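You operate a simulated robot arm through the tools that you are given. There is no shell and no other tool.

The job below is to be done with a simulated robot arm. You get a single attempt, and the scene is never put back.

## Task
Move the printed shirt to the wire rack and switch the press off.
Fine: brown sheet on the grey board, used white sheet in the black tray, press tray back in. Where these are worked on the way, their far stop is far enough and under half their travel is too little: press tray.
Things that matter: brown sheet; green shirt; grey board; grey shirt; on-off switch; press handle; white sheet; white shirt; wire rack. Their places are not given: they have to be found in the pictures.

The check looks at the end state, three seconds after you hand in, the way a careful person would. Anything else that was tipped, shoved, dropped, spilled or broken makes it a failure. Flat cloth is picked up by pressing the open fingertips on it (5 to 10 N) and closing them slowly along it; thin cloth reads only 2 to 8 mm in the jaws.

## Robot
A 7-joint arm with a two-finger parallel gripper, fixed in place. Base frame: the origin is at the foot of the arm, x ahead of it, y to its left, z up; the work surface is at about z = 0.8. Lengths are in m, angles in rad, forces in N, time in s.
Its first joint turns from -2.897 to 2.897 rad. Payload 4.4 kg.
Tool frame: the origin (TCP) lies between the finger pads and is the grasp point; the fingertips stand 0.023 m ahead of it; z points along the fingers, y is the line along which they close. Largest opening 0.094 m; finger width 0.038, thickness 0.01; the body of the gripper, 0.054 by 0.096 m, starts 0.039 m behind the TCP.
Orientation is that of the tool frame in the base frame, as a unit quaternion [w, x, y, z]. With the fingers straight down and closing along the base's y, the tool's x points along the base's -x, its y along +y and its z along -z.

## Interface
- The arm moves only by the tool nudge_tool. Its arguments are lists of equal length, an entry for each row: "turn": the turn, a rotation vector about the base's x, y, z in units of 6 degrees (1.0 is 6 degrees), a list of three; "dp": the shift along the base's x, y, z in units of 30 mm (1.0 is 30 mm), a list of three; "claw": the finger opening in m, from 0 to 0.094. In form: {"turn": [[ax, ay, az], ...], "dp": [[tx, ty, tz], ...], "claw": [claw, ...]}. A call has 1 to 20 rows; each row shifts and turns the commanded pose from where the row before left it. A call with a number of a shift or a turn outside -1 to 1 is refused whole. Rows are played at 5 a second. More than 0.05 m and 0.15 rad between two rows, or a gripper value outside its range, and nothing of the call is played. Where a pose cannot be reached the arm comes as near as it can. A force on the tool above 40 N (or 10 N above the force at the start of the call, whichever is more), or a blocked arm, ends the call early, and 0.2 s more pass. Each finger travels about 0.072 m/s and halts on what it meets, pressing with about 26 N; the grip force reading is that of the motor and also rises with nothing between the fingers. The clock runs only during rows and for 0.2 s after the last one: add rows that do not move to give the fingers time. It gives the time, the measured TCP pose, the force on the tool (base axes), the opening and the grip force at its end, in the units of the frame above (readings bear some noise), with the torque about the TCP (base axes, N m) and any sound that the robot's microphone picked up.
- Cameras (640 x 400 px; columns grow to the right, rows downward): "scene" is fixed at [0.0429, 0.5029, 1.381]; the picture's right is [0.03, -1.00, 0.00], its down [-0.52, -0.01, -0.85] and it looks along [0.85, 0.02, -0.52] (base axes); focal length 289 px, centre (320, 200). "wrist" rides on the gripper at [0.086, 0.016, -0.075] in the tool frame; the picture's right is [-0.18, 0.98, 0.00], its down [-0.58, -0.11, -0.81] and it looks along [-0.79, -0.15, 0.59] (tool axes); focal length 243 px, centre (320, 200).
- get_image(camera): a new picture of that camera. No time passes.
- point_at(camera, pixels): there is no depth. For up to 12 entries [column, row, z] of the newest picture of that camera ("zoom" is the newest enlarged one), the place [x, y] in the base frame at which the ray of that pixel passes the height z, good to about 0.003 m, but the place of the scene camera against the robot may be out by one fixed shift of up to 0.018 m in any direction. No time passes.
- enlarge(camera, box): a new picture of the part [left, top, right, bottom] of that camera's present view, enlarged. No time passes.
- finish_job(): hands the job in; it is judged then, once.

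Unless the task says otherwise, let go and move clear before handing in.

The tools are called after "Request:" by a JSON object that holds its "method" and its "body". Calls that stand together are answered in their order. nudge_tool: Moves the arm, as the interface text tells. Its arguments: {"type":"object","properties":{"turn":{"type":"array"},"dp":{"type":"array"},"claw":{"type":"array"}},"required":["turn","dp","claw"]} The other tools are called the same way: get_image (camera) takes a picture; point_at (camera, pixels) gives the place at which the rays of pixels pass given heights; enlarge (camera, box) takes an enlarged picture of a part of a camera's view; finish_job () hands the job in.

At the start:

```text
t: 0.0
eef_pos: [0.8342, 0.0019, 1.0721]
tool_rot: [0.001, 0.0, 1.0, 0.0]
ft_force: [0.2, 0.8, 0.3]
ft_torque: [0.01, -0.02, 0.04]
opening: 0.094
grip_force: 0.1
```

scene: 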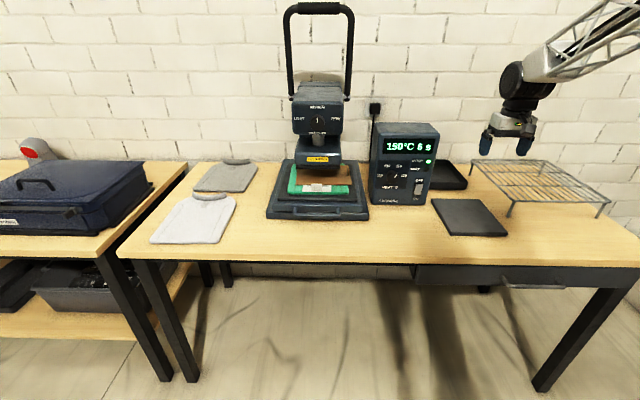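
wrist: 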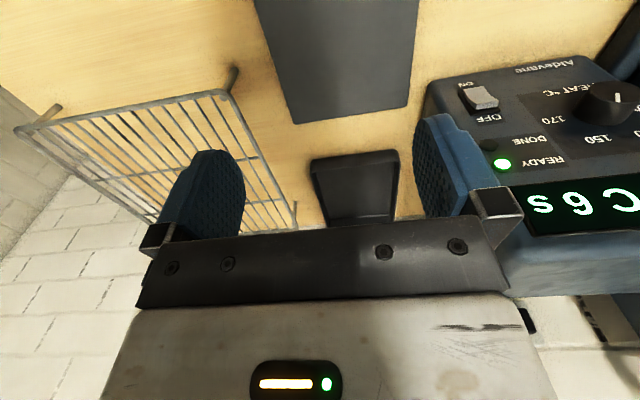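

The scene shows a heat press around (318,180) with a green shirt on it, a control box with switch at (418,187), a grey board at (468,217), a black tray at (447,175), and a wire rack at (540,185). I'll enlarge the key parts first.

Request:
{"method": "enlarge", "body": {"camera": "scene", "box": [250, 130, 390, 230]}}

Request:
{"method": "enlarge", "body": {"camera": "scene", "box": [360, 110, 520, 250]}}

Request:
{"method": "enlarge", "body": {"camera": "scene", "box": [260, 0, 380, 180]}}

Request:
{"method": "enlarge", "body": {"camera": "scene", "box": [130, 140, 280, 260]}}

Request:
{"method": "enlarge", "body": {"camera": "scene", "box": [440, 130, 640, 260]}}

```text
4.00 times, centred on (320, 180) of scene
```

zoom: 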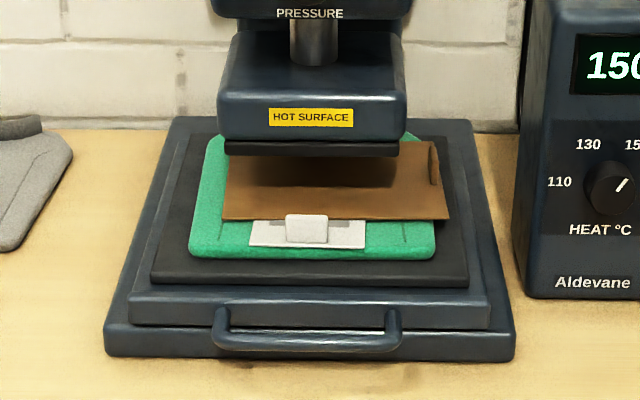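

```text
2.86 times, centred on (440, 180) of scene
```

zoom: 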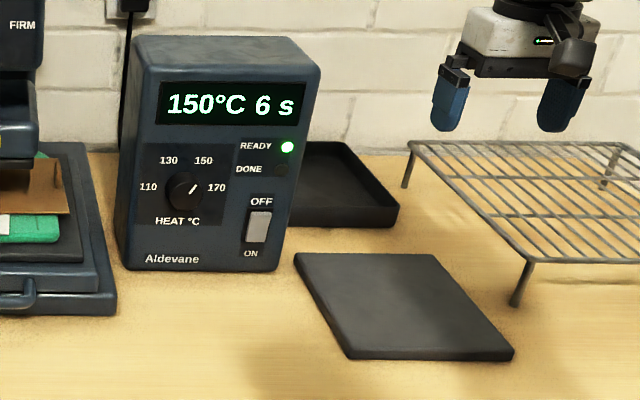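

```text
2.22 times, centred on (320, 90) of scene
```

zoom: 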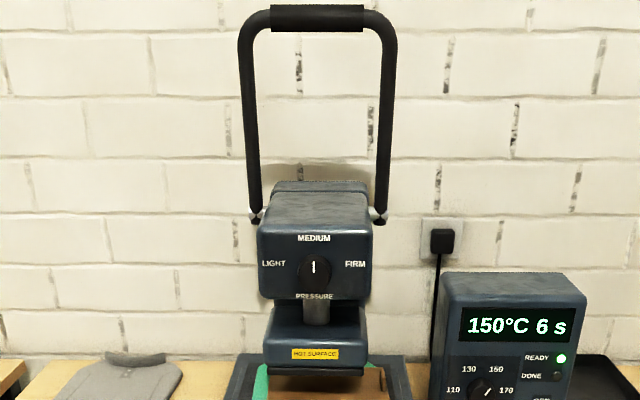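

```text
3.33 times, centred on (205, 200) of scene
```

zoom: 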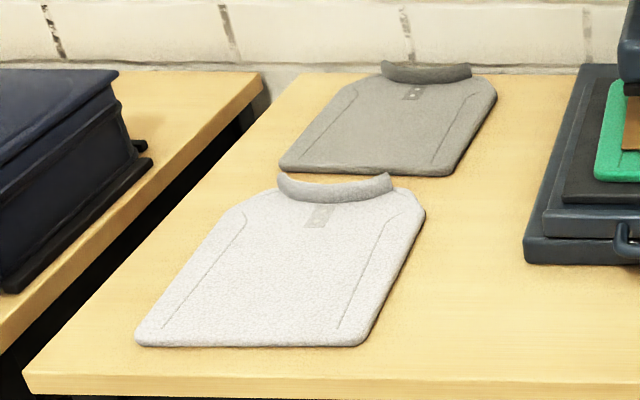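

```text
3.08 times, centred on (540, 195) of scene
```

zoom: 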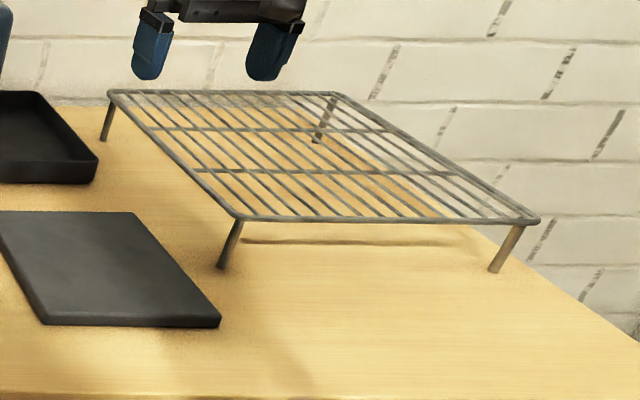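

The press holds a green shirt topped by a white sheet with a tab and a brown sheet, with the press head above. The READY lamp is lit, DONE is dark, and the rocker switch is ON. I'll get coordinates for the main features.

Request:
{"method": "point_at", "body": {"camera": "scene", "pixels": [[266, 218, 0.8], [369, 218, 0.8], [303, 212, 0.83], [348, 212, 0.83], [316, 187, 0.84], [297, 191, 0.84], [357, 191, 0.84], [430, 199, 0.81], [473, 237, 0.81], [507, 235, 0.81], [478, 199, 0.81], [418, 187, 0.88]]}}

Request:
{"method": "point_at", "body": {"camera": "scene", "pixels": [[475, 160, 0.86], [547, 159, 0.86], [515, 202, 0.86], [611, 203, 0.86], [509, 216, 0.8], [600, 217, 0.8], [151, 242, 0.81], [220, 242, 0.81], [193, 189, 0.81], [286, 8, 1.1], [354, 8, 1.1], [320, 160, 0.9]]}}

```text
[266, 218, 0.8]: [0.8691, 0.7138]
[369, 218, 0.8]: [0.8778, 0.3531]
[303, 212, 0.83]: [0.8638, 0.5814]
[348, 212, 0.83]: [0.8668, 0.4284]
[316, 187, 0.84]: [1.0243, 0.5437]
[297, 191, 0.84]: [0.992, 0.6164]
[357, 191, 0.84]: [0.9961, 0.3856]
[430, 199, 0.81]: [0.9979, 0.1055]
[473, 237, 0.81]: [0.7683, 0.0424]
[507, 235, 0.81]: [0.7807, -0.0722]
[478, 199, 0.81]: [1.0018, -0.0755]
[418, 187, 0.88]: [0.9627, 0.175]
```

```text
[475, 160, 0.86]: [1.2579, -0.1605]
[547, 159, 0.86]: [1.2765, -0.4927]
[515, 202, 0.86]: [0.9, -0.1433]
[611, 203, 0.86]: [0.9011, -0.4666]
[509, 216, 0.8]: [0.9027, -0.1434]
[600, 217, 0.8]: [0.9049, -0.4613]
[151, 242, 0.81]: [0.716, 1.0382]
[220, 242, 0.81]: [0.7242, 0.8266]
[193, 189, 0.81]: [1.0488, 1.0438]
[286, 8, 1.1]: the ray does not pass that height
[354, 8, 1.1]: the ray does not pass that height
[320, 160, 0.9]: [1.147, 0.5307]
```

Now I'll cross-check with the wrist camera, using the rack corner, board edges and switch pixels in that view.

Request:
{"method": "point_at", "body": {"camera": "wrist", "pixels": [[235, 68, 0.8], [222, 93, 0.86], [17, 130, 0.86], [255, 0, 0.815], [275, 137, 0.81], [409, 120, 0.81], [418, 0, 0.81], [480, 98, 0.88], [297, 205, 0.86], [312, 160, 0.83], [397, 152, 0.83]]}}

Request:
{"method": "get_image", "body": {"camera": "wrist"}}

Request:
{"method": "point_at", "body": {"camera": "scene", "pixels": [[515, 202, 0.86], [611, 203, 0.86], [430, 199, 0.81], [478, 199, 0.81], [507, 235, 0.81], [474, 239, 0.8], [120, 258, 0.8], [640, 267, 0.8], [467, 180, 0.82], [435, 163, 0.82]]}}

```text
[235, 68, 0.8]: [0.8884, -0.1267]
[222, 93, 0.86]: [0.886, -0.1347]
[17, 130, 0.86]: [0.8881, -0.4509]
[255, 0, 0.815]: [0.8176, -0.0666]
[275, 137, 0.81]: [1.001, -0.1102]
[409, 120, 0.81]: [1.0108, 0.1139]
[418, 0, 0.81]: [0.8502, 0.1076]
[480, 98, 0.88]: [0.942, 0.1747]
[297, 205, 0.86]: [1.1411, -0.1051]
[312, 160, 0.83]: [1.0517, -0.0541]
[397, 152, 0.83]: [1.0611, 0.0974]
```

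```text
taken
```

wrist: 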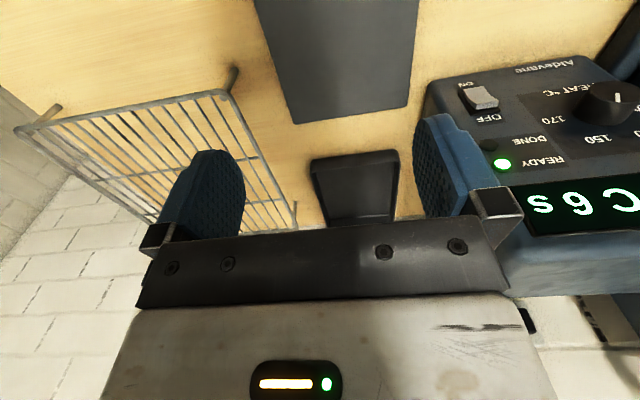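

```text
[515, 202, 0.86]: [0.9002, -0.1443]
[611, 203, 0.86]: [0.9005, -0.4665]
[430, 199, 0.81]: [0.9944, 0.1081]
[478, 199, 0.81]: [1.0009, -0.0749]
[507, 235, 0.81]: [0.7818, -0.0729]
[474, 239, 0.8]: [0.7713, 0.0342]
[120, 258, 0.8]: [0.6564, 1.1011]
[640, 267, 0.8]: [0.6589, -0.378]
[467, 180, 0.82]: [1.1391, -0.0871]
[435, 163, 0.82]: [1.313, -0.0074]
```

The wrist view gives the rack's front-left corner as (0.886, -0.135). The scene camera therefore reads about +0.013 in x and -0.013 in y too far. I'll draw the arm back and left to look at the press with the wrist camera.

Request:
{"method": "nudge_tool", "body": {"turn": [[0, 0, 0], [0, 0, 0], [0, 0, 0], [0, 0, 0], [0, 0, 0], [0, 0, 0], [0, 0, 0], [0, 0, 0], [0, 0, 0], [0, 0, 0], [0, 0, 0], [0, 0, 0], [0, 0, 0], [0, 0, 0], [0, 0, 0], [0, 0, 0], [0, 0, 0], [0, 0, 0]], "dp": [[-1, 0, 0], [-1, 0, 0], [-1, 0, 0], [-1, 0, 0], [-1, 0.5, 0], [-1, 1, 0], [-1, 1, 0], [-1, 1, 0], [0, 1, 0], [0, 1, 0], [0, 1, 0], [0, 1, 0], [0, 1, 0], [0, 1, 0], [0, 1, 0], [0, 1, 0], [0, 1, 0], [0, 1, 0]], "claw": [0.094, 0.094, 0.094, 0.094, 0.094, 0.094, 0.094, 0.094, 0.094, 0.094, 0.094, 0.094, 0.094, 0.094, 0.094, 0.094, 0.094, 0.094]}}

Request:
{"method": "get_image", "body": {"camera": "wrist"}}

Request:
{"method": "get_image", "body": {"camera": "scene"}}

```text
t: 3.8
eef_pos: [0.5922, 0.4061, 1.0737]
tool_rot: [0.001, -0.001, 1.0, 0.0]
ft_force: [-0.2, 0.1, 0.1]
ft_torque: [0.0, 0.01, 0.01]
opening: 0.0938
grip_force: 0.1
```

```text
taken
```

wrist: 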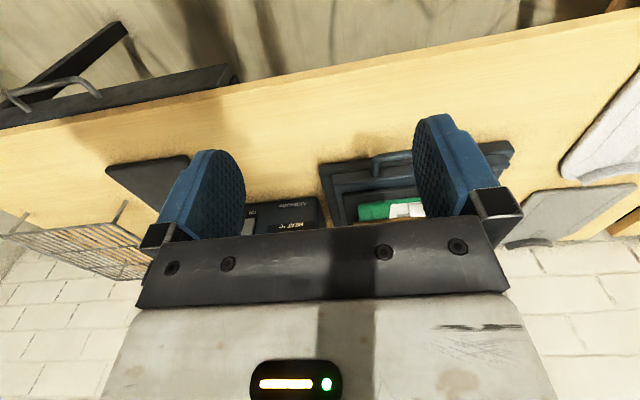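

```text
taken
```

scene: 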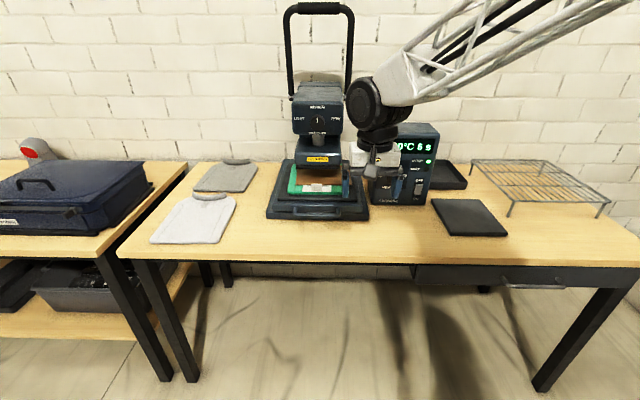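

The press tray appears at about (400,180) in the wrist view, partly hidden behind the gripper. I'll move forward and left so the platen sits higher in the view.

Request:
{"method": "nudge_tool", "body": {"turn": [[0, 0, 0], [0, 0, 0], [0, 0, 0], [0, 0, 0], [0, 0, 0], [0, 0, 0]], "dp": [[1, 1, 0.5], [1, 1, 0.5], [1, 1, 0.5], [1, 1, 0.5], [0, 1, 0], [0, 0, 0]], "claw": [0.094, 0.094, 0.094, 0.094, 0.094, 0.094]}}

Request:
{"method": "get_image", "body": {"camera": "wrist"}}

Request:
{"method": "enlarge", "body": {"camera": "wrist", "box": [220, 60, 440, 210]}}

```text
t: 5.2
eef_pos: [0.7139, 0.557, 1.1345]
tool_rot: [0.0, 0.0, 1.0, 0.0]
ft_force: [0.1, -0.5, 0.2]
ft_torque: [0.01, 0.01, 0.01]
opening: 0.0942
grip_force: 0.2
```

```text
taken
```

wrist: 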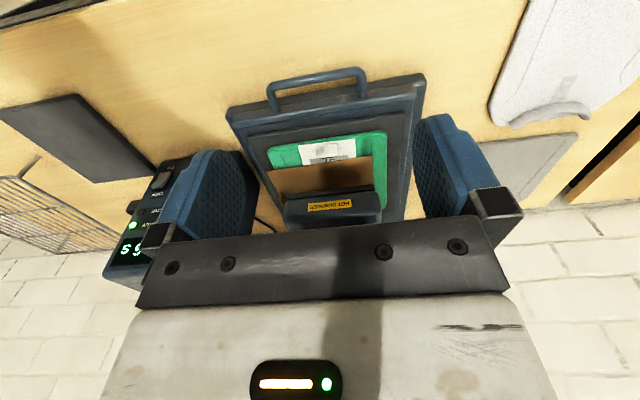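

```text
2.67 times, centred on (330, 135) of wrist
```

zoom: 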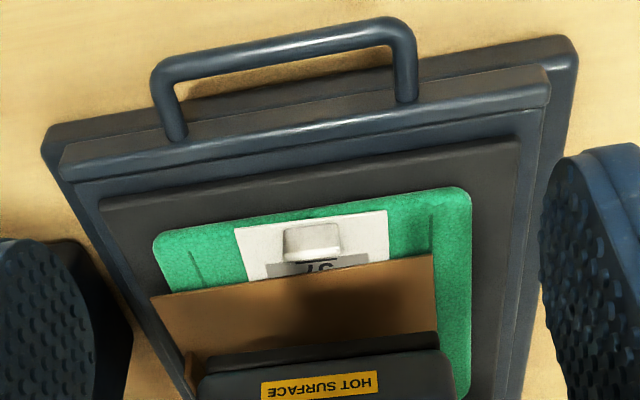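

The wrist view shows the tray handle bar at (317,77), and the white film carries text below its tab. I'll measure these points at several heights and take enlarged views.

Request:
{"method": "point_at", "body": {"camera": "wrist", "pixels": [[317, 77, 0.82], [317, 77, 0.84], [276, 100, 0.83], [361, 84, 0.83], [327, 149, 0.85], [327, 149, 0.86], [270, 152, 0.84], [384, 134, 0.84], [228, 115, 0.8], [421, 77, 0.8], [274, 180, 0.84], [375, 158, 0.84]]}}

Request:
{"method": "point_at", "body": {"camera": "scene", "pixels": [[317, 217, 0.82], [317, 217, 0.84], [316, 187, 0.85], [316, 187, 0.86], [288, 193, 0.84], [348, 194, 0.84], [267, 218, 0.8], [369, 218, 0.8], [296, 184, 0.84], [352, 184, 0.84], [330, 130, 1.0]]}}

Request:
{"method": "enlarge", "body": {"camera": "wrist", "box": [260, 120, 400, 220]}}

Request:
{"method": "enlarge", "body": {"camera": "scene", "box": [285, 160, 365, 210]}}

```text
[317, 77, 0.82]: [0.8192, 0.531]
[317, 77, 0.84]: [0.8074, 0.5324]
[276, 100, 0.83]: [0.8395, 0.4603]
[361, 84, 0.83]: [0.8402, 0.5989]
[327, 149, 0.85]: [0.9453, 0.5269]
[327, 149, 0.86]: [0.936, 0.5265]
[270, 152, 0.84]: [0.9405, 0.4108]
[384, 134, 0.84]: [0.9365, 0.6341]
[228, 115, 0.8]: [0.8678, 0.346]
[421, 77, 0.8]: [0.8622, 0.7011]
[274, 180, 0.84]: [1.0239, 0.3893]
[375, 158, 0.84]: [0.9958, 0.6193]
```

```text
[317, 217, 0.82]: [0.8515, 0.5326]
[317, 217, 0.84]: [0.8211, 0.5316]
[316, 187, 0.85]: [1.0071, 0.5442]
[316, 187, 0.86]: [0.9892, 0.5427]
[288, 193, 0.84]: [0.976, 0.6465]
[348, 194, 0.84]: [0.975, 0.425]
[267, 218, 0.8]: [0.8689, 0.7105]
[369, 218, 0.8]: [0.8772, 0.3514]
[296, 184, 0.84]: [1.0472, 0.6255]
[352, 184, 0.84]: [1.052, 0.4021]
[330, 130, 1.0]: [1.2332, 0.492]
```

```text
4.00 times, centred on (330, 170) of wrist
```

zoom: 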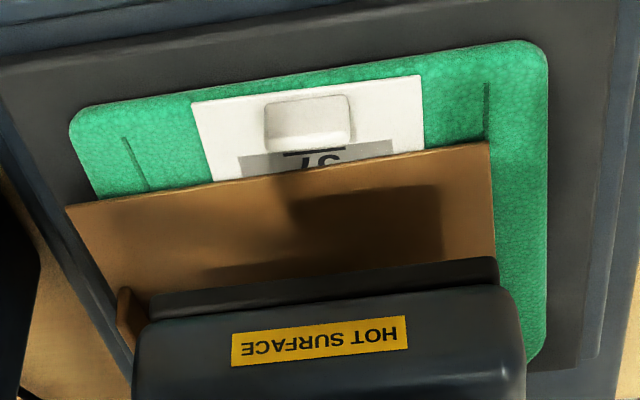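

```text
8.00 times, centred on (325, 185) of scene
```

zoom: 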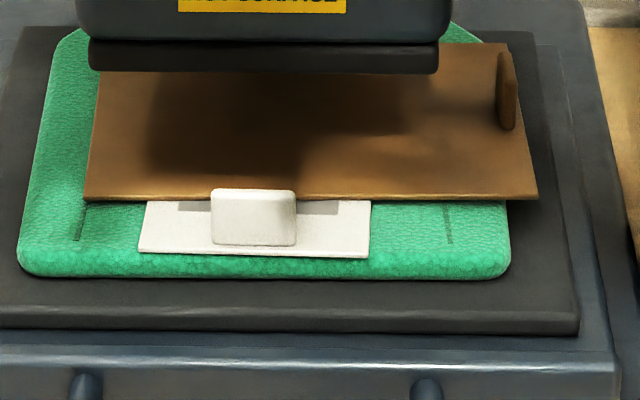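

The white tab at scene (316,187) and a brown tab at the right edge stand up from the sheets, and the tray handle bar sits near (0.81, 0.53, 0.84). I'll turn the tool +90° about z so the fingers can straddle the bar, coming in above it.

Request:
{"method": "nudge_tool", "body": {"turn": [[0, 0, 1], [0, 0, 1], [0, 0, 1], [0, 0, 1], [0, 0, 1], [0, 0, 1], [0, 0, 1], [0, 0, 1], [0, 0, 1], [0, 0, 1], [0, 0, 1], [0, 0, 1], [0, 0, 1], [0, 0, 1], [0, 0, 1], [0, 0, 0]], "dp": [[0.1, -0.06, -0.3], [0.1, -0.06, -0.3], [0.1, -0.06, -0.3], [0.1, -0.06, -0.3], [0.1, -0.06, -0.3], [0.1, -0.06, -0.3], [0.1, -0.06, -0.3], [0.1, -0.06, -0.3], [0.1, -0.06, -0.3], [0.1, -0.06, -0.3], [0.1, -0.06, -0.3], [0.1, -0.06, -0.3], [0.1, -0.06, -0.3], [0.1, -0.06, -0.3], [0.1, -0.06, -0.3], [0, 0, 0]], "claw": [0.094, 0.094, 0.094, 0.094, 0.094, 0.094, 0.094, 0.094, 0.094, 0.094, 0.094, 0.094, 0.094, 0.094, 0.094, 0.094]}}

Request:
{"method": "get_image", "body": {"camera": "wrist"}}

Request:
{"method": "get_image", "body": {"camera": "scene"}}

```text
t: 8.6
eef_pos: [0.7579, 0.5303, 0.9992]
tool_rot: [0.0, 0.708, -0.706, 0.0]
ft_force: [0.3, -0.5, -0.2]
ft_torque: [-0.03, 0.04, 0.04]
opening: 0.0941
grip_force: 0.0
```

```text
taken
```

wrist: 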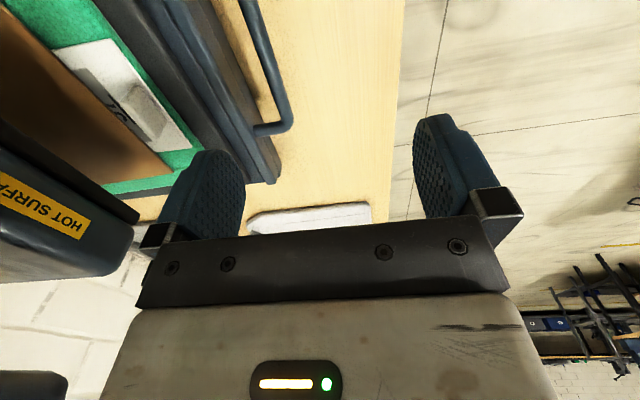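

```text
taken
```

scene: 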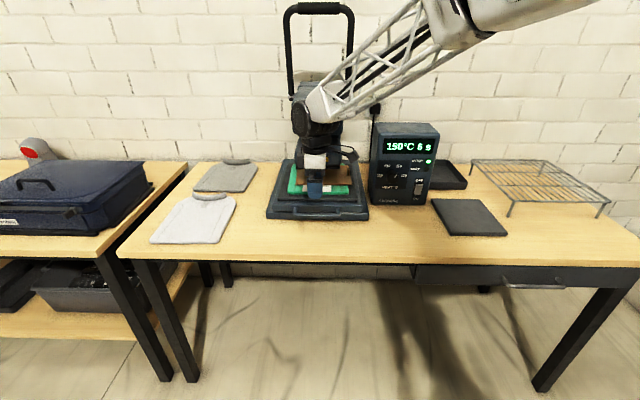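

The handle bar now runs from (245,0) to (285,110) in the wrist view, with its far end bending at (288,122). I'll triangulate it and look closer.

Request:
{"method": "point_at", "body": {"camera": "wrist", "pixels": [[262, 50, 0.82], [262, 50, 0.84], [283, 105, 0.82], [283, 105, 0.84], [243, 75, 0.84], [150, 105, 0.85], [150, 105, 0.87]]}}

Request:
{"method": "enlarge", "body": {"camera": "wrist", "box": [0, 0, 320, 200]}}

```text
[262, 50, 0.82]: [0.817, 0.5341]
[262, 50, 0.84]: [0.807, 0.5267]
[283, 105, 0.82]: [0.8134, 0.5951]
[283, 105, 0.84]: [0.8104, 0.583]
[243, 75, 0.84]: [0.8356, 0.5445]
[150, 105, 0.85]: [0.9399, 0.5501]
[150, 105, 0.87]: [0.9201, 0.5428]
```

```text
2.00 times, centred on (160, 100) of wrist
```

zoom: 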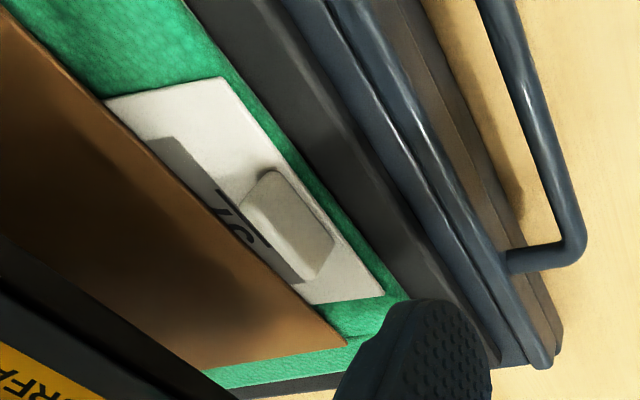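

Both wrist views agree the bar is at x≈0.812, z≈0.83, y 0.46 to 0.60. I'll narrow the opening to 0.05, move over the bar and descend around it.

Request:
{"method": "nudge_tool", "body": {"turn": [[0, 0, 0], [0, 0, 0], [0, 0, 0], [0, 0, 0], [0, 0, 0], [0, 0, 0], [0, 0, 0], [0, 0, 0]], "dp": [[0.9, 0, 0], [0.9, 0, 0], [0, 0, -1], [0, 0, -1], [0, 0, -1], [0, 0, -0.5], [0, 0, 0], [0, 0, 0]], "claw": [0.05, 0.05, 0.05, 0.05, 0.05, 0.05, 0.05, 0.05]}}

Request:
{"method": "get_image", "body": {"camera": "wrist"}}

Request:
{"method": "enlarge", "body": {"camera": "scene", "box": [250, 130, 390, 230]}}

```text
t: 10.4
eef_pos: [0.8099, 0.5284, 0.8928]
tool_rot: [0.0, 0.707, -0.707, -0.001]
ft_force: [0.1, -0.5, 0.4]
ft_torque: [-0.01, -0.01, -0.01]
opening: 0.0499
grip_force: 0.1
```

```text
taken
```

wrist: 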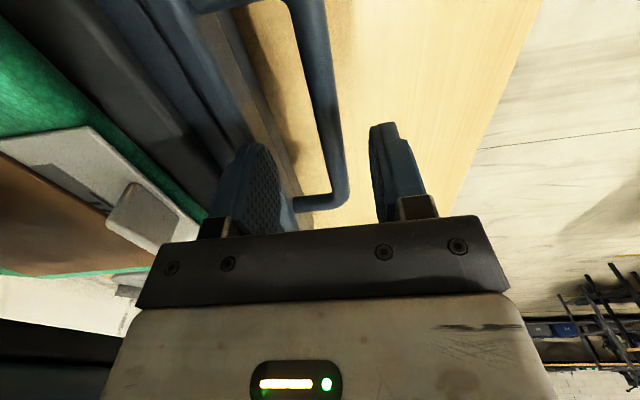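

```text
4.00 times, centred on (320, 180) of scene
```

zoom: 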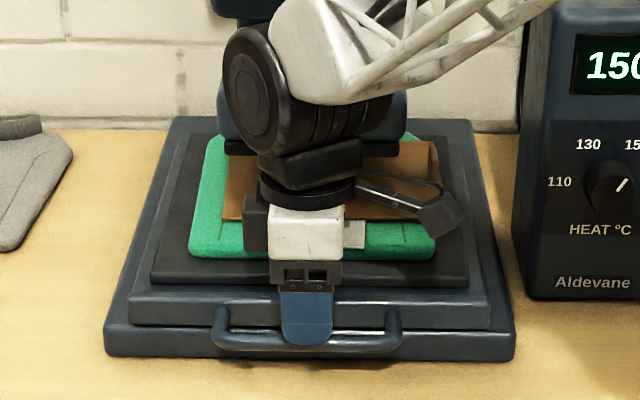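

The bar at (325,100) lies between the two fingers in the wrist view. I'll descend to z≈0.835 and close on it.

Request:
{"method": "nudge_tool", "body": {"turn": [[0, 0, 0], [0, 0, 0], [0, 0, 0], [0, 0, 0], [0, 0, 0], [0, 0, 0]], "dp": [[0.05, 0, -0.7], [0, 0, -0.7], [0, 0, -0.5], [0, 0, 0], [0, 0, 0], [0, 0, 0]], "claw": [0.05, 0.05, 0.05, 0.04, 0.03, 0.02]}}

Request:
{"method": "get_image", "body": {"camera": "wrist"}}

```text
t: 10.8
eef_pos: [0.8152, 0.5296, 0.8884]
tool_rot: [0.006, -0.707, 0.707, -0.002]
ft_force: [-2.5, -3.3, 10.1]
ft_torque: [-0.21, -0.25, -0.08]
opening: 0.0491
grip_force: 0.1
stopped in row 1: the force on the tool passed its limit at 73 N (the readings are from after the stop); the commanded pose is now the measured one
```

```text
taken
```

wrist: 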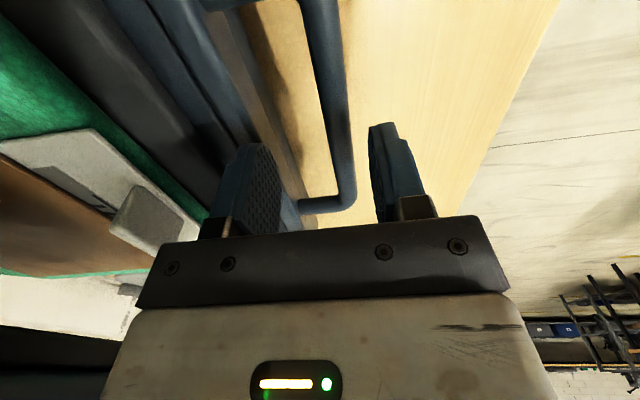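

Contact came with the fingertips at about z=0.865. Redoing the two-view triangulation puts the tray front top near z≈0.87 at x≈0.85 and the bar near (0.808, z≈0.847), so the rear finger landed on the tray edge. I'll raise, narrow the opening to 0.032 and re-centre on the bar.

Request:
{"method": "nudge_tool", "body": {"turn": [[0, 0, 0], [-0.05, 0.1, 0], [0, 0, 0], [0, 0, 0], [0, 0, 0]], "dp": [[0, 0, 0.5], [0, 0, 0.5], [-0.25, 0, 0], [0, 0, 0], [0, 0, 0]], "claw": [0.05, 0.045, 0.034, 0.034, 0.034]}}

Request:
{"method": "get_image", "body": {"camera": "wrist"}}

Request:
{"method": "enlarge", "body": {"camera": "scene", "box": [250, 130, 390, 230]}}

```text
t: 12.0
eef_pos: [0.8071, 0.529, 0.9184]
tool_rot: [0.0, 0.707, -0.707, -0.001]
ft_force: [0.1, 0.0, 0.5]
ft_torque: [-0.02, -0.02, -0.01]
opening: 0.0342
grip_force: 0.0
```

```text
taken
```

wrist: 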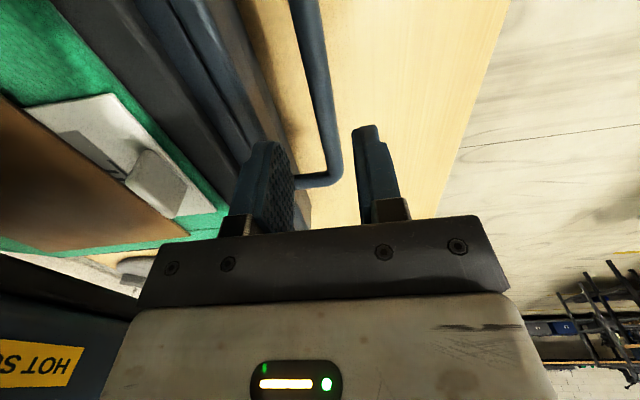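

```text
4.00 times, centred on (320, 180) of scene
```

zoom: 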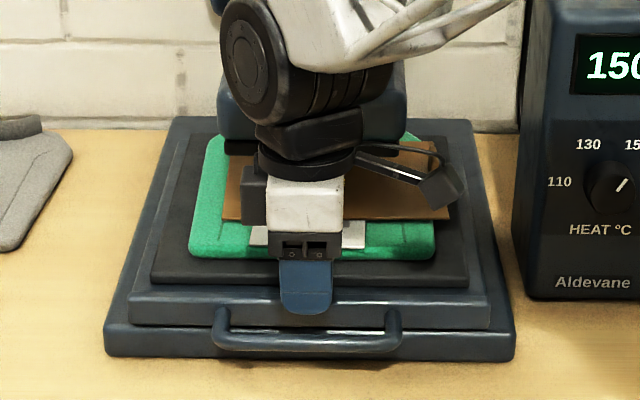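

In the wrist view the tool axis projects on column 320, and the bar crosses it at row ~98, so the fingers are centred over the bar. I'll descend to z≈0.85 and close.

Request:
{"method": "nudge_tool", "body": {"turn": [[0, 0, 0], [0, 0, 0], [0, 0, 0], [0, 0, 0], [0, 0, 0]], "dp": [[0, 0, -0.6], [0, 0, -0.6], [0, 0, -0.6], [0, 0, -0.5], [0, 0, 0]], "claw": [0.034, 0.034, 0.034, 0.034, 0.034]}}

Request:
{"method": "get_image", "body": {"camera": "wrist"}}

```text
t: 13.2
eef_pos: [0.8071, 0.5279, 0.8472]
tool_rot: [0.0, 0.708, -0.707, -0.001]
ft_force: [-0.2, -0.2, -0.3]
ft_torque: [-0.01, 0.02, -0.01]
opening: 0.0342
grip_force: 0.1
```

```text
taken
```

wrist: 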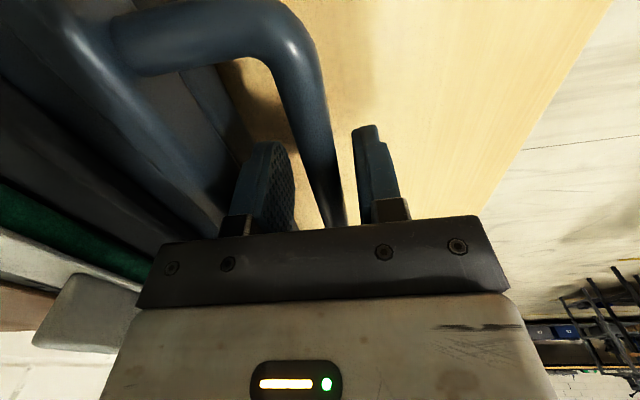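

The bar passes between the fingers around (330,180). I'll close on it slowly.

Request:
{"method": "nudge_tool", "body": {"turn": [[0, 0, 0], [0, 0, 0], [0, 0, 0], [0, 0, 0]], "dp": [[0, 0, 0], [0, 0, 0], [0, 0, 0], [0, 0, 0]], "claw": [0.024, 0.016, 0.01, 0.008]}}

```text
t: 14.2
eef_pos: [0.8081, 0.5288, 0.8486]
tool_rot: [-0.001, -0.707, 0.708, 0.001]
ft_force: [-21.8, -3.2, 4.5]
ft_torque: [-0.13, -0.04, 0.45]
opening: 0.0182
grip_force: 11.4
```

The grip on the bar is firm, with opening 0.018 and grip force 11 N. I'll pull the tray slowly toward -x.

Request:
{"method": "nudge_tool", "body": {"turn": [[0, 0, 0], [0, 0, 0], [0, 0, 0], [0, 0, 0], [0, 0, 0], [0, 0, 0], [0, 0, 0], [0, 0, 0]], "dp": [[-0.3, 0, 0], [-0.4, 0, 0], [-0.5, 0, 0], [-0.5, 0, 0], [-0.5, 0, 0], [-0.5, 0, 0], [-0.5, 0, 0], [-0.5, 0, 0]], "claw": [0.006, 0.006, 0.006, 0.006, 0.006, 0.006, 0.006, 0.006]}}

Request:
{"method": "get_image", "body": {"camera": "scene"}}

```text
t: 16.0
eef_pos: [0.6948, 0.5292, 0.8465]
tool_rot: [-0.001, -0.707, 0.707, 0.001]
ft_force: [1.6, -39.7, -0.3]
ft_torque: [0.04, 0.0, 1.75]
opening: 0.0141
grip_force: 44.9
```

```text
taken
```

scene: 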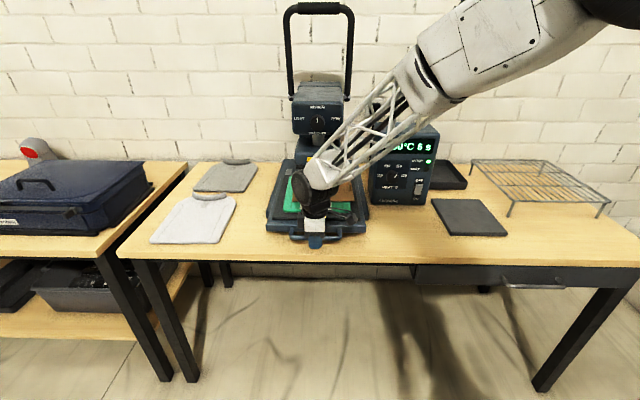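

The tray has come out about 0.11 m, but a sideways load of -40 N in y has built up. I'll loosen the claw slightly so the bar can slide sideways, shift a little to -y, and check the force.

Request:
{"method": "nudge_tool", "body": {"turn": [[0, 0, 0], [0, 0, 0]], "dp": [[0, -0.05, 0], [0, -0.05, 0]], "claw": [0.018, 0.018]}}

Request:
{"method": "enlarge", "body": {"camera": "scene", "box": [240, 130, 400, 260]}}

Request:
{"method": "get_image", "body": {"camera": "wrist"}}

```text
t: 16.6
eef_pos: [0.6951, 0.5269, 0.8486]
tool_rot: [0.0, 0.708, -0.706, -0.002]
ft_force: [-0.6, -0.1, -0.8]
ft_torque: [0.0, 0.0, 0.02]
opening: 0.0179
grip_force: 0.1
```

```text
3.08 times, centred on (320, 195) of scene
```

zoom: 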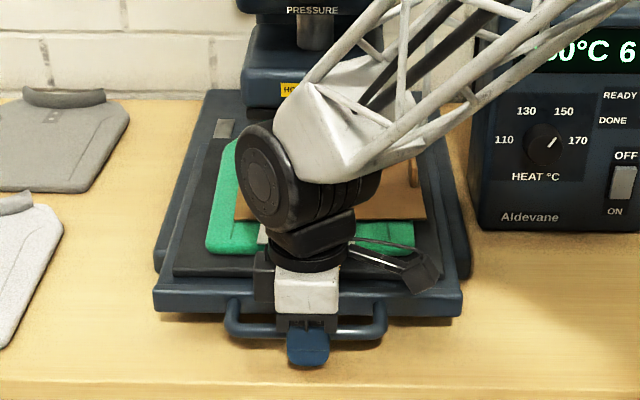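

```text
taken
```

wrist: 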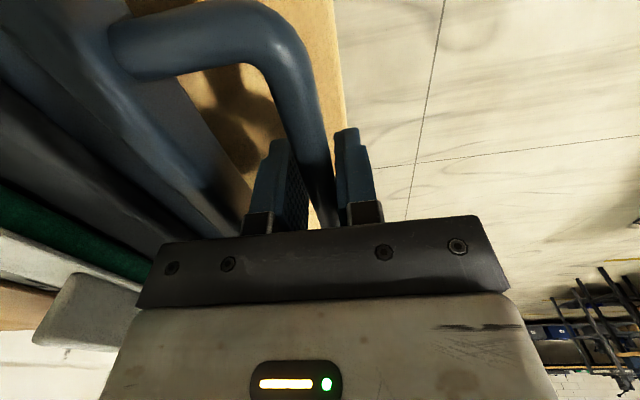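

The side load is gone and the bar is loosely hooked. I'll keep pulling toward -x until the tray reaches its stop.

Request:
{"method": "nudge_tool", "body": {"turn": [[0, 0, 0], [0, 0, 0], [0, 0, 0], [0, 0, 0], [0, 0, 0], [0, 0, 0], [0, 0, 0], [0, 0, 0]], "dp": [[-0.3, 0, 0], [-0.4, -0.02, 0], [-0.4, -0.02, 0], [-0.4, -0.02, 0], [-0.4, -0.02, 0], [-0.4, -0.02, 0], [-0.4, -0.02, 0], [0, 0, 0]], "claw": [0.018, 0.018, 0.018, 0.018, 0.018, 0.018, 0.018, 0.018]}}

Request:
{"method": "enlarge", "body": {"camera": "scene", "box": [240, 130, 400, 260]}}

```text
t: 18.4
eef_pos: [0.6144, 0.5241, 0.8498]
tool_rot: [0.001, 0.708, -0.707, -0.001]
ft_force: [0.3, -0.4, -0.2]
ft_torque: [0.0, 0.03, 0.01]
opening: 0.0182
grip_force: 0.1
```

```text
3.08 times, centred on (320, 195) of scene
```

zoom: 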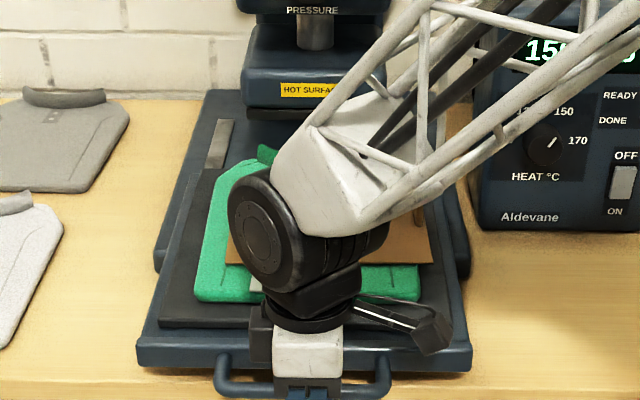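

The tray is out 0.19 m and still sliding freely. I'll continue in small steps toward the far stop.

Request:
{"method": "nudge_tool", "body": {"turn": [[0, 0, 0], [0, 0, 0], [0, 0, 0], [0, 0, 0], [0, 0, 0], [0, 0, 0], [0, 0, 0], [0, 0, 0]], "dp": [[-0.3, 0, 0], [-0.3, 0, 0], [-0.3, -0.02, 0], [-0.3, -0.02, 0], [-0.3, -0.02, 0], [-0.3, -0.02, 0], [-0.3, -0.02, 0], [0, 0, 0]], "claw": [0.018, 0.018, 0.018, 0.018, 0.018, 0.018, 0.018, 0.018]}}

Request:
{"method": "enlarge", "body": {"camera": "scene", "box": [240, 130, 400, 260]}}

```text
t: 20.2
eef_pos: [0.5528, 0.5208, 0.8476]
tool_rot: [0.0, -0.707, 0.707, 0.001]
ft_force: [-0.1, -0.5, -0.1]
ft_torque: [-0.03, 0.0, -0.02]
opening: 0.0183
grip_force: 0.4
```

```text
3.08 times, centred on (320, 195) of scene
```

zoom: 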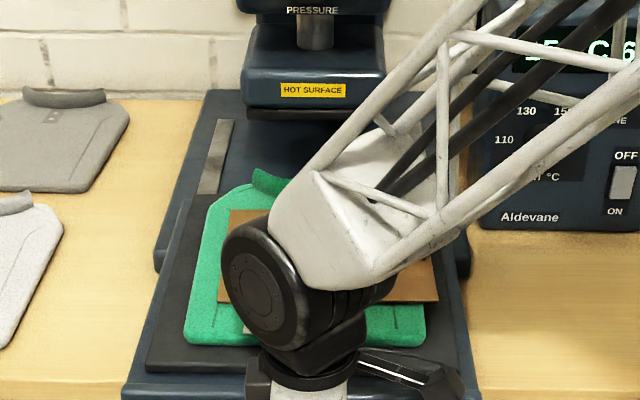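

The shirt collar at zoom (265,180) now clears the head. I'll pull a bit further to find the stop.

Request:
{"method": "nudge_tool", "body": {"turn": [[0, 0, 0], [0, 0, 0], [0, 0, 0], [0, 0, 0], [0, 0, 0], [0, 0, 0]], "dp": [[-0.2, 0, 0], [-0.2, 0, 0], [-0.2, -0.02, 0], [-0.2, 0, 0], [-0.2, 0, 0], [0, 0, 0]], "claw": [0.018, 0.018, 0.018, 0.018, 0.018, 0.018]}}

Request:
{"method": "enlarge", "body": {"camera": "scene", "box": [240, 130, 400, 260]}}

Request:
{"method": "get_image", "body": {"camera": "wrist"}}

```text
t: 21.6
eef_pos: [0.5214, 0.5198, 0.848]
tool_rot: [0.001, 0.707, -0.707, 0.0]
ft_force: [0.3, -0.3, 0.5]
ft_torque: [0.0, 0.04, 0.03]
opening: 0.0177
grip_force: 0.5
```

```text
3.08 times, centred on (320, 195) of scene
```

zoom: 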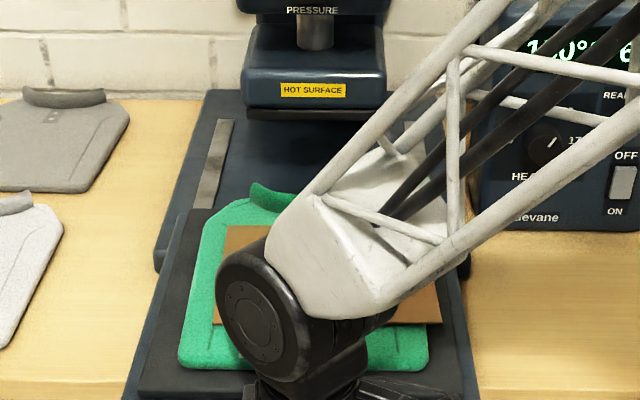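

```text
taken
```

wrist: 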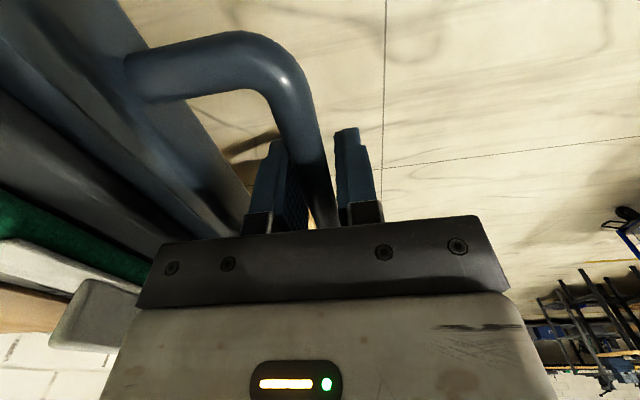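

No stop has been felt at 0.287 m. I'll continue in small steps and watch the x force.

Request:
{"method": "nudge_tool", "body": {"turn": [[0, 0, 0], [0, 0, 0], [0, 0, 0], [0, 0, 0], [0, 0, 0], [0, 0, 0], [0, 0, 0]], "dp": [[-0.2, 0, 0], [-0.2, 0, 0], [-0.2, -0.02, 0], [-0.2, 0, 0], [-0.2, 0, 0], [-0.2, 0, 0], [0, 0, 0]], "claw": [0.018, 0.018, 0.018, 0.018, 0.018, 0.018, 0.018]}}

Request:
{"method": "get_image", "body": {"camera": "scene"}}

```text
t: 22.8
eef_pos: [0.4966, 0.521, 0.8508]
tool_rot: [-0.002, 0.707, -0.707, 0.0]
ft_force: [36.9, 0.9, -13.6]
ft_torque: [0.5, 0.29, 0.67]
opening: 0.034
grip_force: 18.3
stopped in row 5: the force on the tool passed its limit at 44 N (the readings are from after the stop); the commanded pose is now the measured one
```

```text
taken
```

scene: 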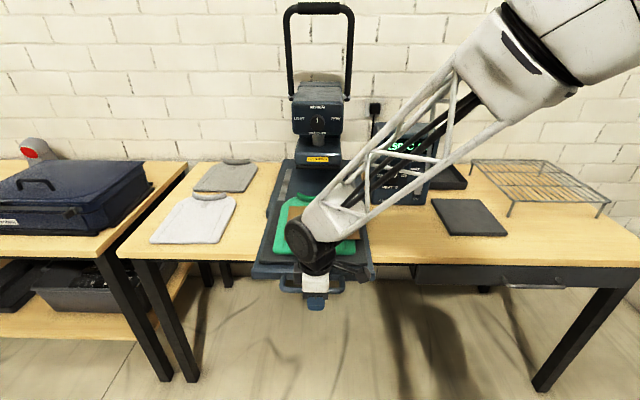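

The tray hit its far stop at x≈0.50, a travel of about 0.30 m. I'll ease off, open a little and rise straight up off the bar.

Request:
{"method": "nudge_tool", "body": {"turn": [[0, 0, 0], [0, 0, 0], [0, 0, 0], [0, 0, 0], [0, 0, 0], [0, 0, 0], [0, 0, 0], [0, 0, 0], [0, 0, 0]], "dp": [[0.2, 0, 0], [0, 0, 0], [0, 0, 0.5], [0, 0, 1], [0, 0, 1], [0, 0, 1], [0, 0, 1], [0, 0, 1], [0, 0, 1]], "claw": [0.034, 0.034, 0.034, 0.034, 0.034, 0.034, 0.034, 0.034, 0.034]}}

Request:
{"method": "get_image", "body": {"camera": "wrist"}}

Request:
{"method": "get_image", "body": {"camera": "scene"}}

```text
t: 24.8
eef_pos: [0.4994, 0.5196, 1.044]
tool_rot: [0.001, -0.707, 0.707, 0.001]
ft_force: [0.1, 0.0, -0.4]
ft_torque: [0.01, 0.03, -0.05]
opening: 0.0339
grip_force: 0.1
```

```text
taken
```

wrist: 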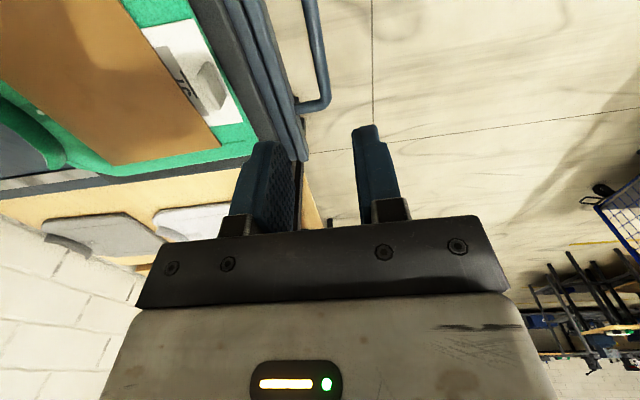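

```text
taken
```

scene: 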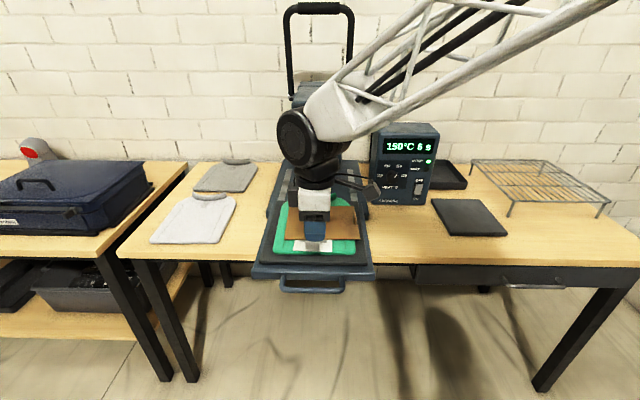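

The tray is fully out with the shirt and sheets in view. I'll turn the tool back by -90° and rise for an overhead look at the sheets.

Request:
{"method": "nudge_tool", "body": {"turn": [[0, 0, -1], [0, 0, -1], [0, 0, -1], [0, 0, -1], [0, 0, -1], [0, 0, -1], [0, 0, -1], [0, 0, -1], [0, 0, -1], [0, 0, -1], [0, 0, -1], [0, 0, -1], [0, 0, -1], [0, 0, -1], [0, 0, -1], [0, 0, 0]], "dp": [[-0.1, 0, 0.3], [-0.1, 0, 0.3], [-0.1, 0, 0.3], [-0.1, 0, 0.3], [-0.1, 0, 0.3], [0, 0, 0.3], [0, 0, 0.3], [0, 0, 0.3], [0, 0, 0], [0, 0, 0], [0, 0, 0], [0, 0, 0], [0, 0, 0], [0, 0, 0], [0, 0, 0], [0, 0, 0]], "claw": [0.04, 0.05, 0.06, 0.07, 0.07, 0.07, 0.07, 0.07, 0.07, 0.07, 0.07, 0.07, 0.07, 0.07, 0.07, 0.07]}}

Request:
{"method": "get_image", "body": {"camera": "wrist"}}

Request:
{"method": "enlarge", "body": {"camera": "wrist", "box": [200, 60, 440, 210]}}

```text
t: 28.2
eef_pos: [0.4855, 0.5205, 1.1173]
tool_rot: [0.001, 0.001, 1.0, 0.0]
ft_force: [0.7, 0.4, 0.0]
ft_torque: [0.0, 0.0, 0.01]
opening: 0.0704
grip_force: 0.0
```

```text
taken
```

wrist: 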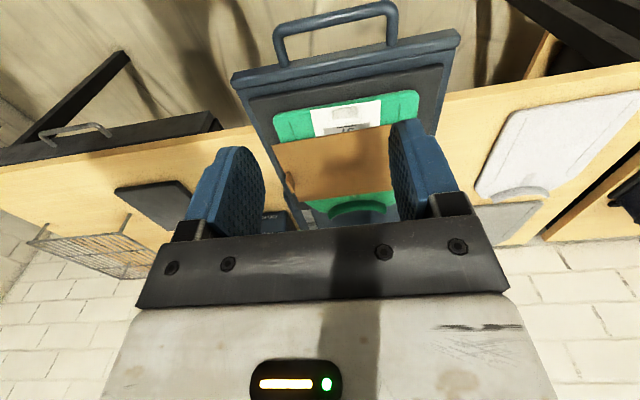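

```text
2.67 times, centred on (320, 135) of wrist
```

zoom: 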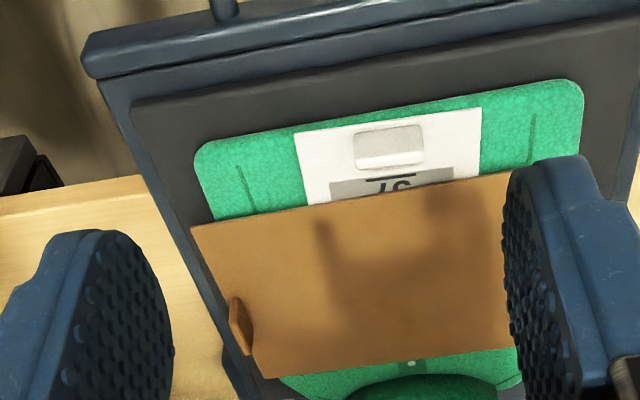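

The brown sheet's tab shows at wrist (290,182), and the white film's tab and text show nearer the front. I'll move above the brown tab for a second view.

Request:
{"method": "nudge_tool", "body": {"turn": [[0, 0, 0], [0, 0, 0], [0, 0, 0], [0, 0, 0], [0, 0, 0], [0, 0, 0], [0, 0, 0], [0, 0, 0], [0, 0, 0]], "dp": [[0.9, -0.42, -0.49], [0.9, -0.42, -0.49], [0.9, -0.42, -0.49], [0.9, -0.42, -0.49], [0.9, -0.42, -0.49], [0.9, -0.42, -0.49], [0.9, -0.42, -0.49], [0.9, -0.42, -0.49], [0, 0, 0]], "claw": [0.07, 0.07, 0.07, 0.07, 0.07, 0.07, 0.07, 0.06, 0.05]}}

Request:
{"method": "get_image", "body": {"camera": "wrist"}}

Request:
{"method": "enlarge", "body": {"camera": "wrist", "box": [260, 0, 580, 200]}}

Request:
{"method": "enlarge", "body": {"camera": "scene", "box": [240, 150, 400, 270]}}

```text
t: 30.2
eef_pos: [0.7007, 0.4204, 0.9984]
tool_rot: [0.001, 0.001, 1.0, 0.0]
ft_force: [0.4, -0.5, -0.6]
ft_torque: [-0.02, -0.02, 0.02]
opening: 0.0499
grip_force: 0.2
```

```text
taken
```

wrist: 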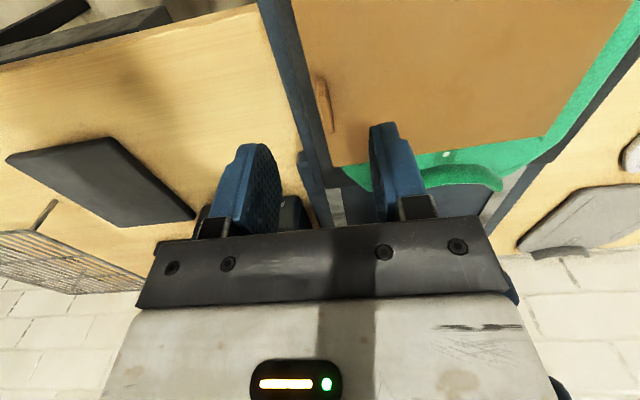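

```text
2.00 times, centred on (420, 100) of wrist
```

zoom: 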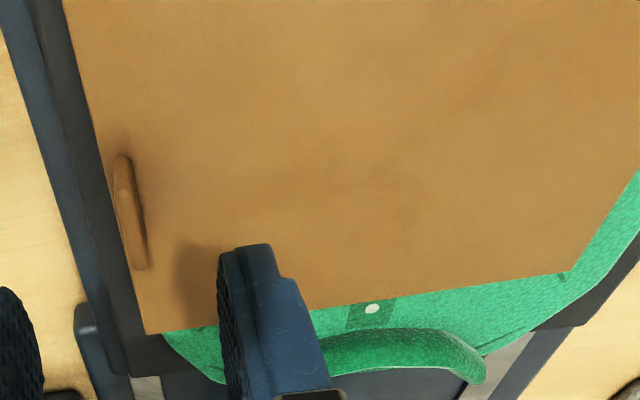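

```text
3.33 times, centred on (320, 210) of scene
```

zoom: 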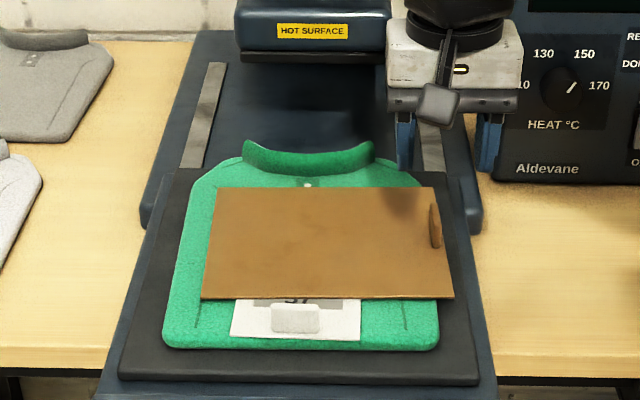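

The brown tab is about 0.05 m long along x, centred near (0.723, 0.420, 0.903). I'll shift over it and descend with a narrow opening.

Request:
{"method": "nudge_tool", "body": {"turn": [[0, 0, 0], [0, 0, 0], [0, 0, 0], [0, 0, 0], [0, 0, 0]], "dp": [[0.7, 0, 0], [0, 0, -0.6], [0, 0, -0.6], [0, 0, -0.6], [0, 0, 0]], "claw": [0.036, 0.036, 0.036, 0.036, 0.036]}}

Request:
{"method": "get_image", "body": {"camera": "wrist"}}

```text
t: 31.4
eef_pos: [0.7212, 0.4203, 0.9443]
tool_rot: [0.001, 0.0, 1.0, -0.001]
ft_force: [0.2, -0.2, -1.0]
ft_torque: [-0.01, 0.03, -0.02]
opening: 0.036
grip_force: 0.0
```

```text
taken
```

wrist: 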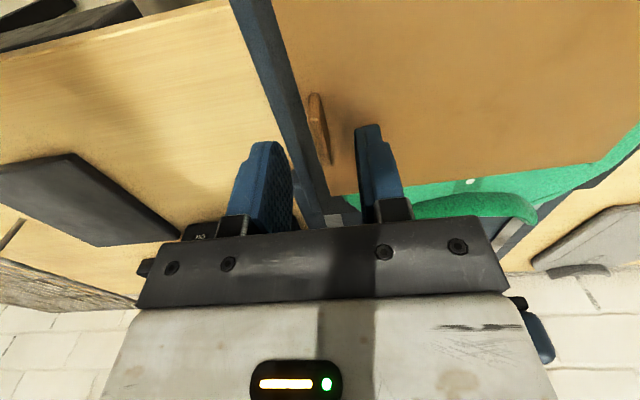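

The tab at (318,128) sits right on the tool axis between the fingers. I'll descend to z≈0.916 and close gently.

Request:
{"method": "nudge_tool", "body": {"turn": [[0, 0, 0], [0, 0, 0], [0, 0, 0], [0, 0, 0], [0, 0, 0], [0, 0, 0]], "dp": [[0, 0, -0.5], [0, 0, -0.4], [0, 0, 0], [0, 0, 0], [0, 0, 0], [0, 0, 0]], "claw": [0.036, 0.036, 0.026, 0.016, 0.008, 0.003]}}

Request:
{"method": "get_image", "body": {"camera": "wrist"}}

```text
t: 32.8
eef_pos: [0.7213, 0.4199, 0.9174]
tool_rot: [0.001, 0.0, 1.0, -0.001]
ft_force: [-1.2, -1.0, -0.9]
ft_torque: [0.01, 0.02, 0.0]
opening: 0.0061
grip_force: 26.0
```

```text
taken
```

wrist: 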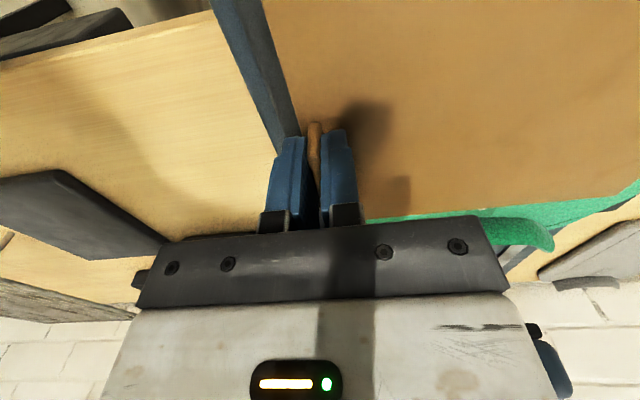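

The brown tab is gripped, with opening 6 mm and force 26 N. I'll lift the sheet slowly and look at the white film beneath.

Request:
{"method": "nudge_tool", "body": {"turn": [[0, 0, 0], [0, 0, 0], [0, 0, 0], [0, 0, 0], [0, 0, 0], [0, 0, 0], [0, 0, 0]], "dp": [[0, 0, 0.3], [0, 0, 0.4], [0, 0, 0.6], [0, 0, 0.8], [0, 0, 0.9], [0, 0, 0.9], [0, 0, 0]], "claw": [0.002, 0.002, 0.002, 0.002, 0.002, 0.002, 0.002]}}

Request:
{"method": "get_image", "body": {"camera": "wrist"}}

Request:
{"method": "enlarge", "body": {"camera": "scene", "box": [240, 130, 400, 270]}}

```text
t: 34.4
eef_pos: [0.7229, 0.4168, 1.0358]
tool_rot: [0.001, 0.0, 1.0, -0.001]
ft_force: [0.1, -0.1, 0.3]
ft_torque: [-0.03, -0.02, -0.01]
opening: 0.0062
grip_force: 26.4
```

```text
taken
```

wrist: 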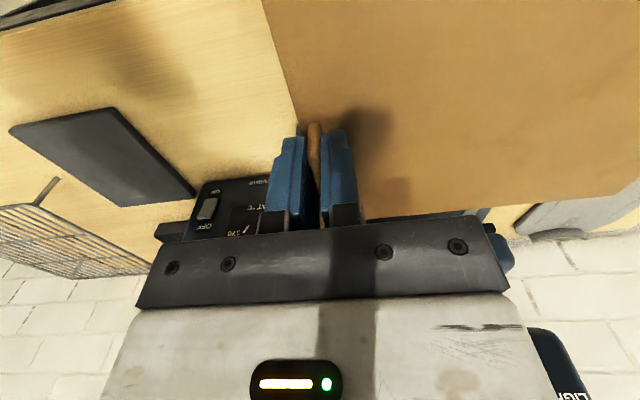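

```text
2.86 times, centred on (320, 200) of scene
```

zoom: 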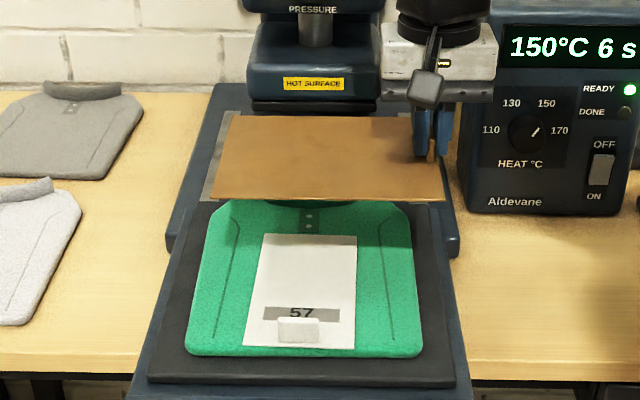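

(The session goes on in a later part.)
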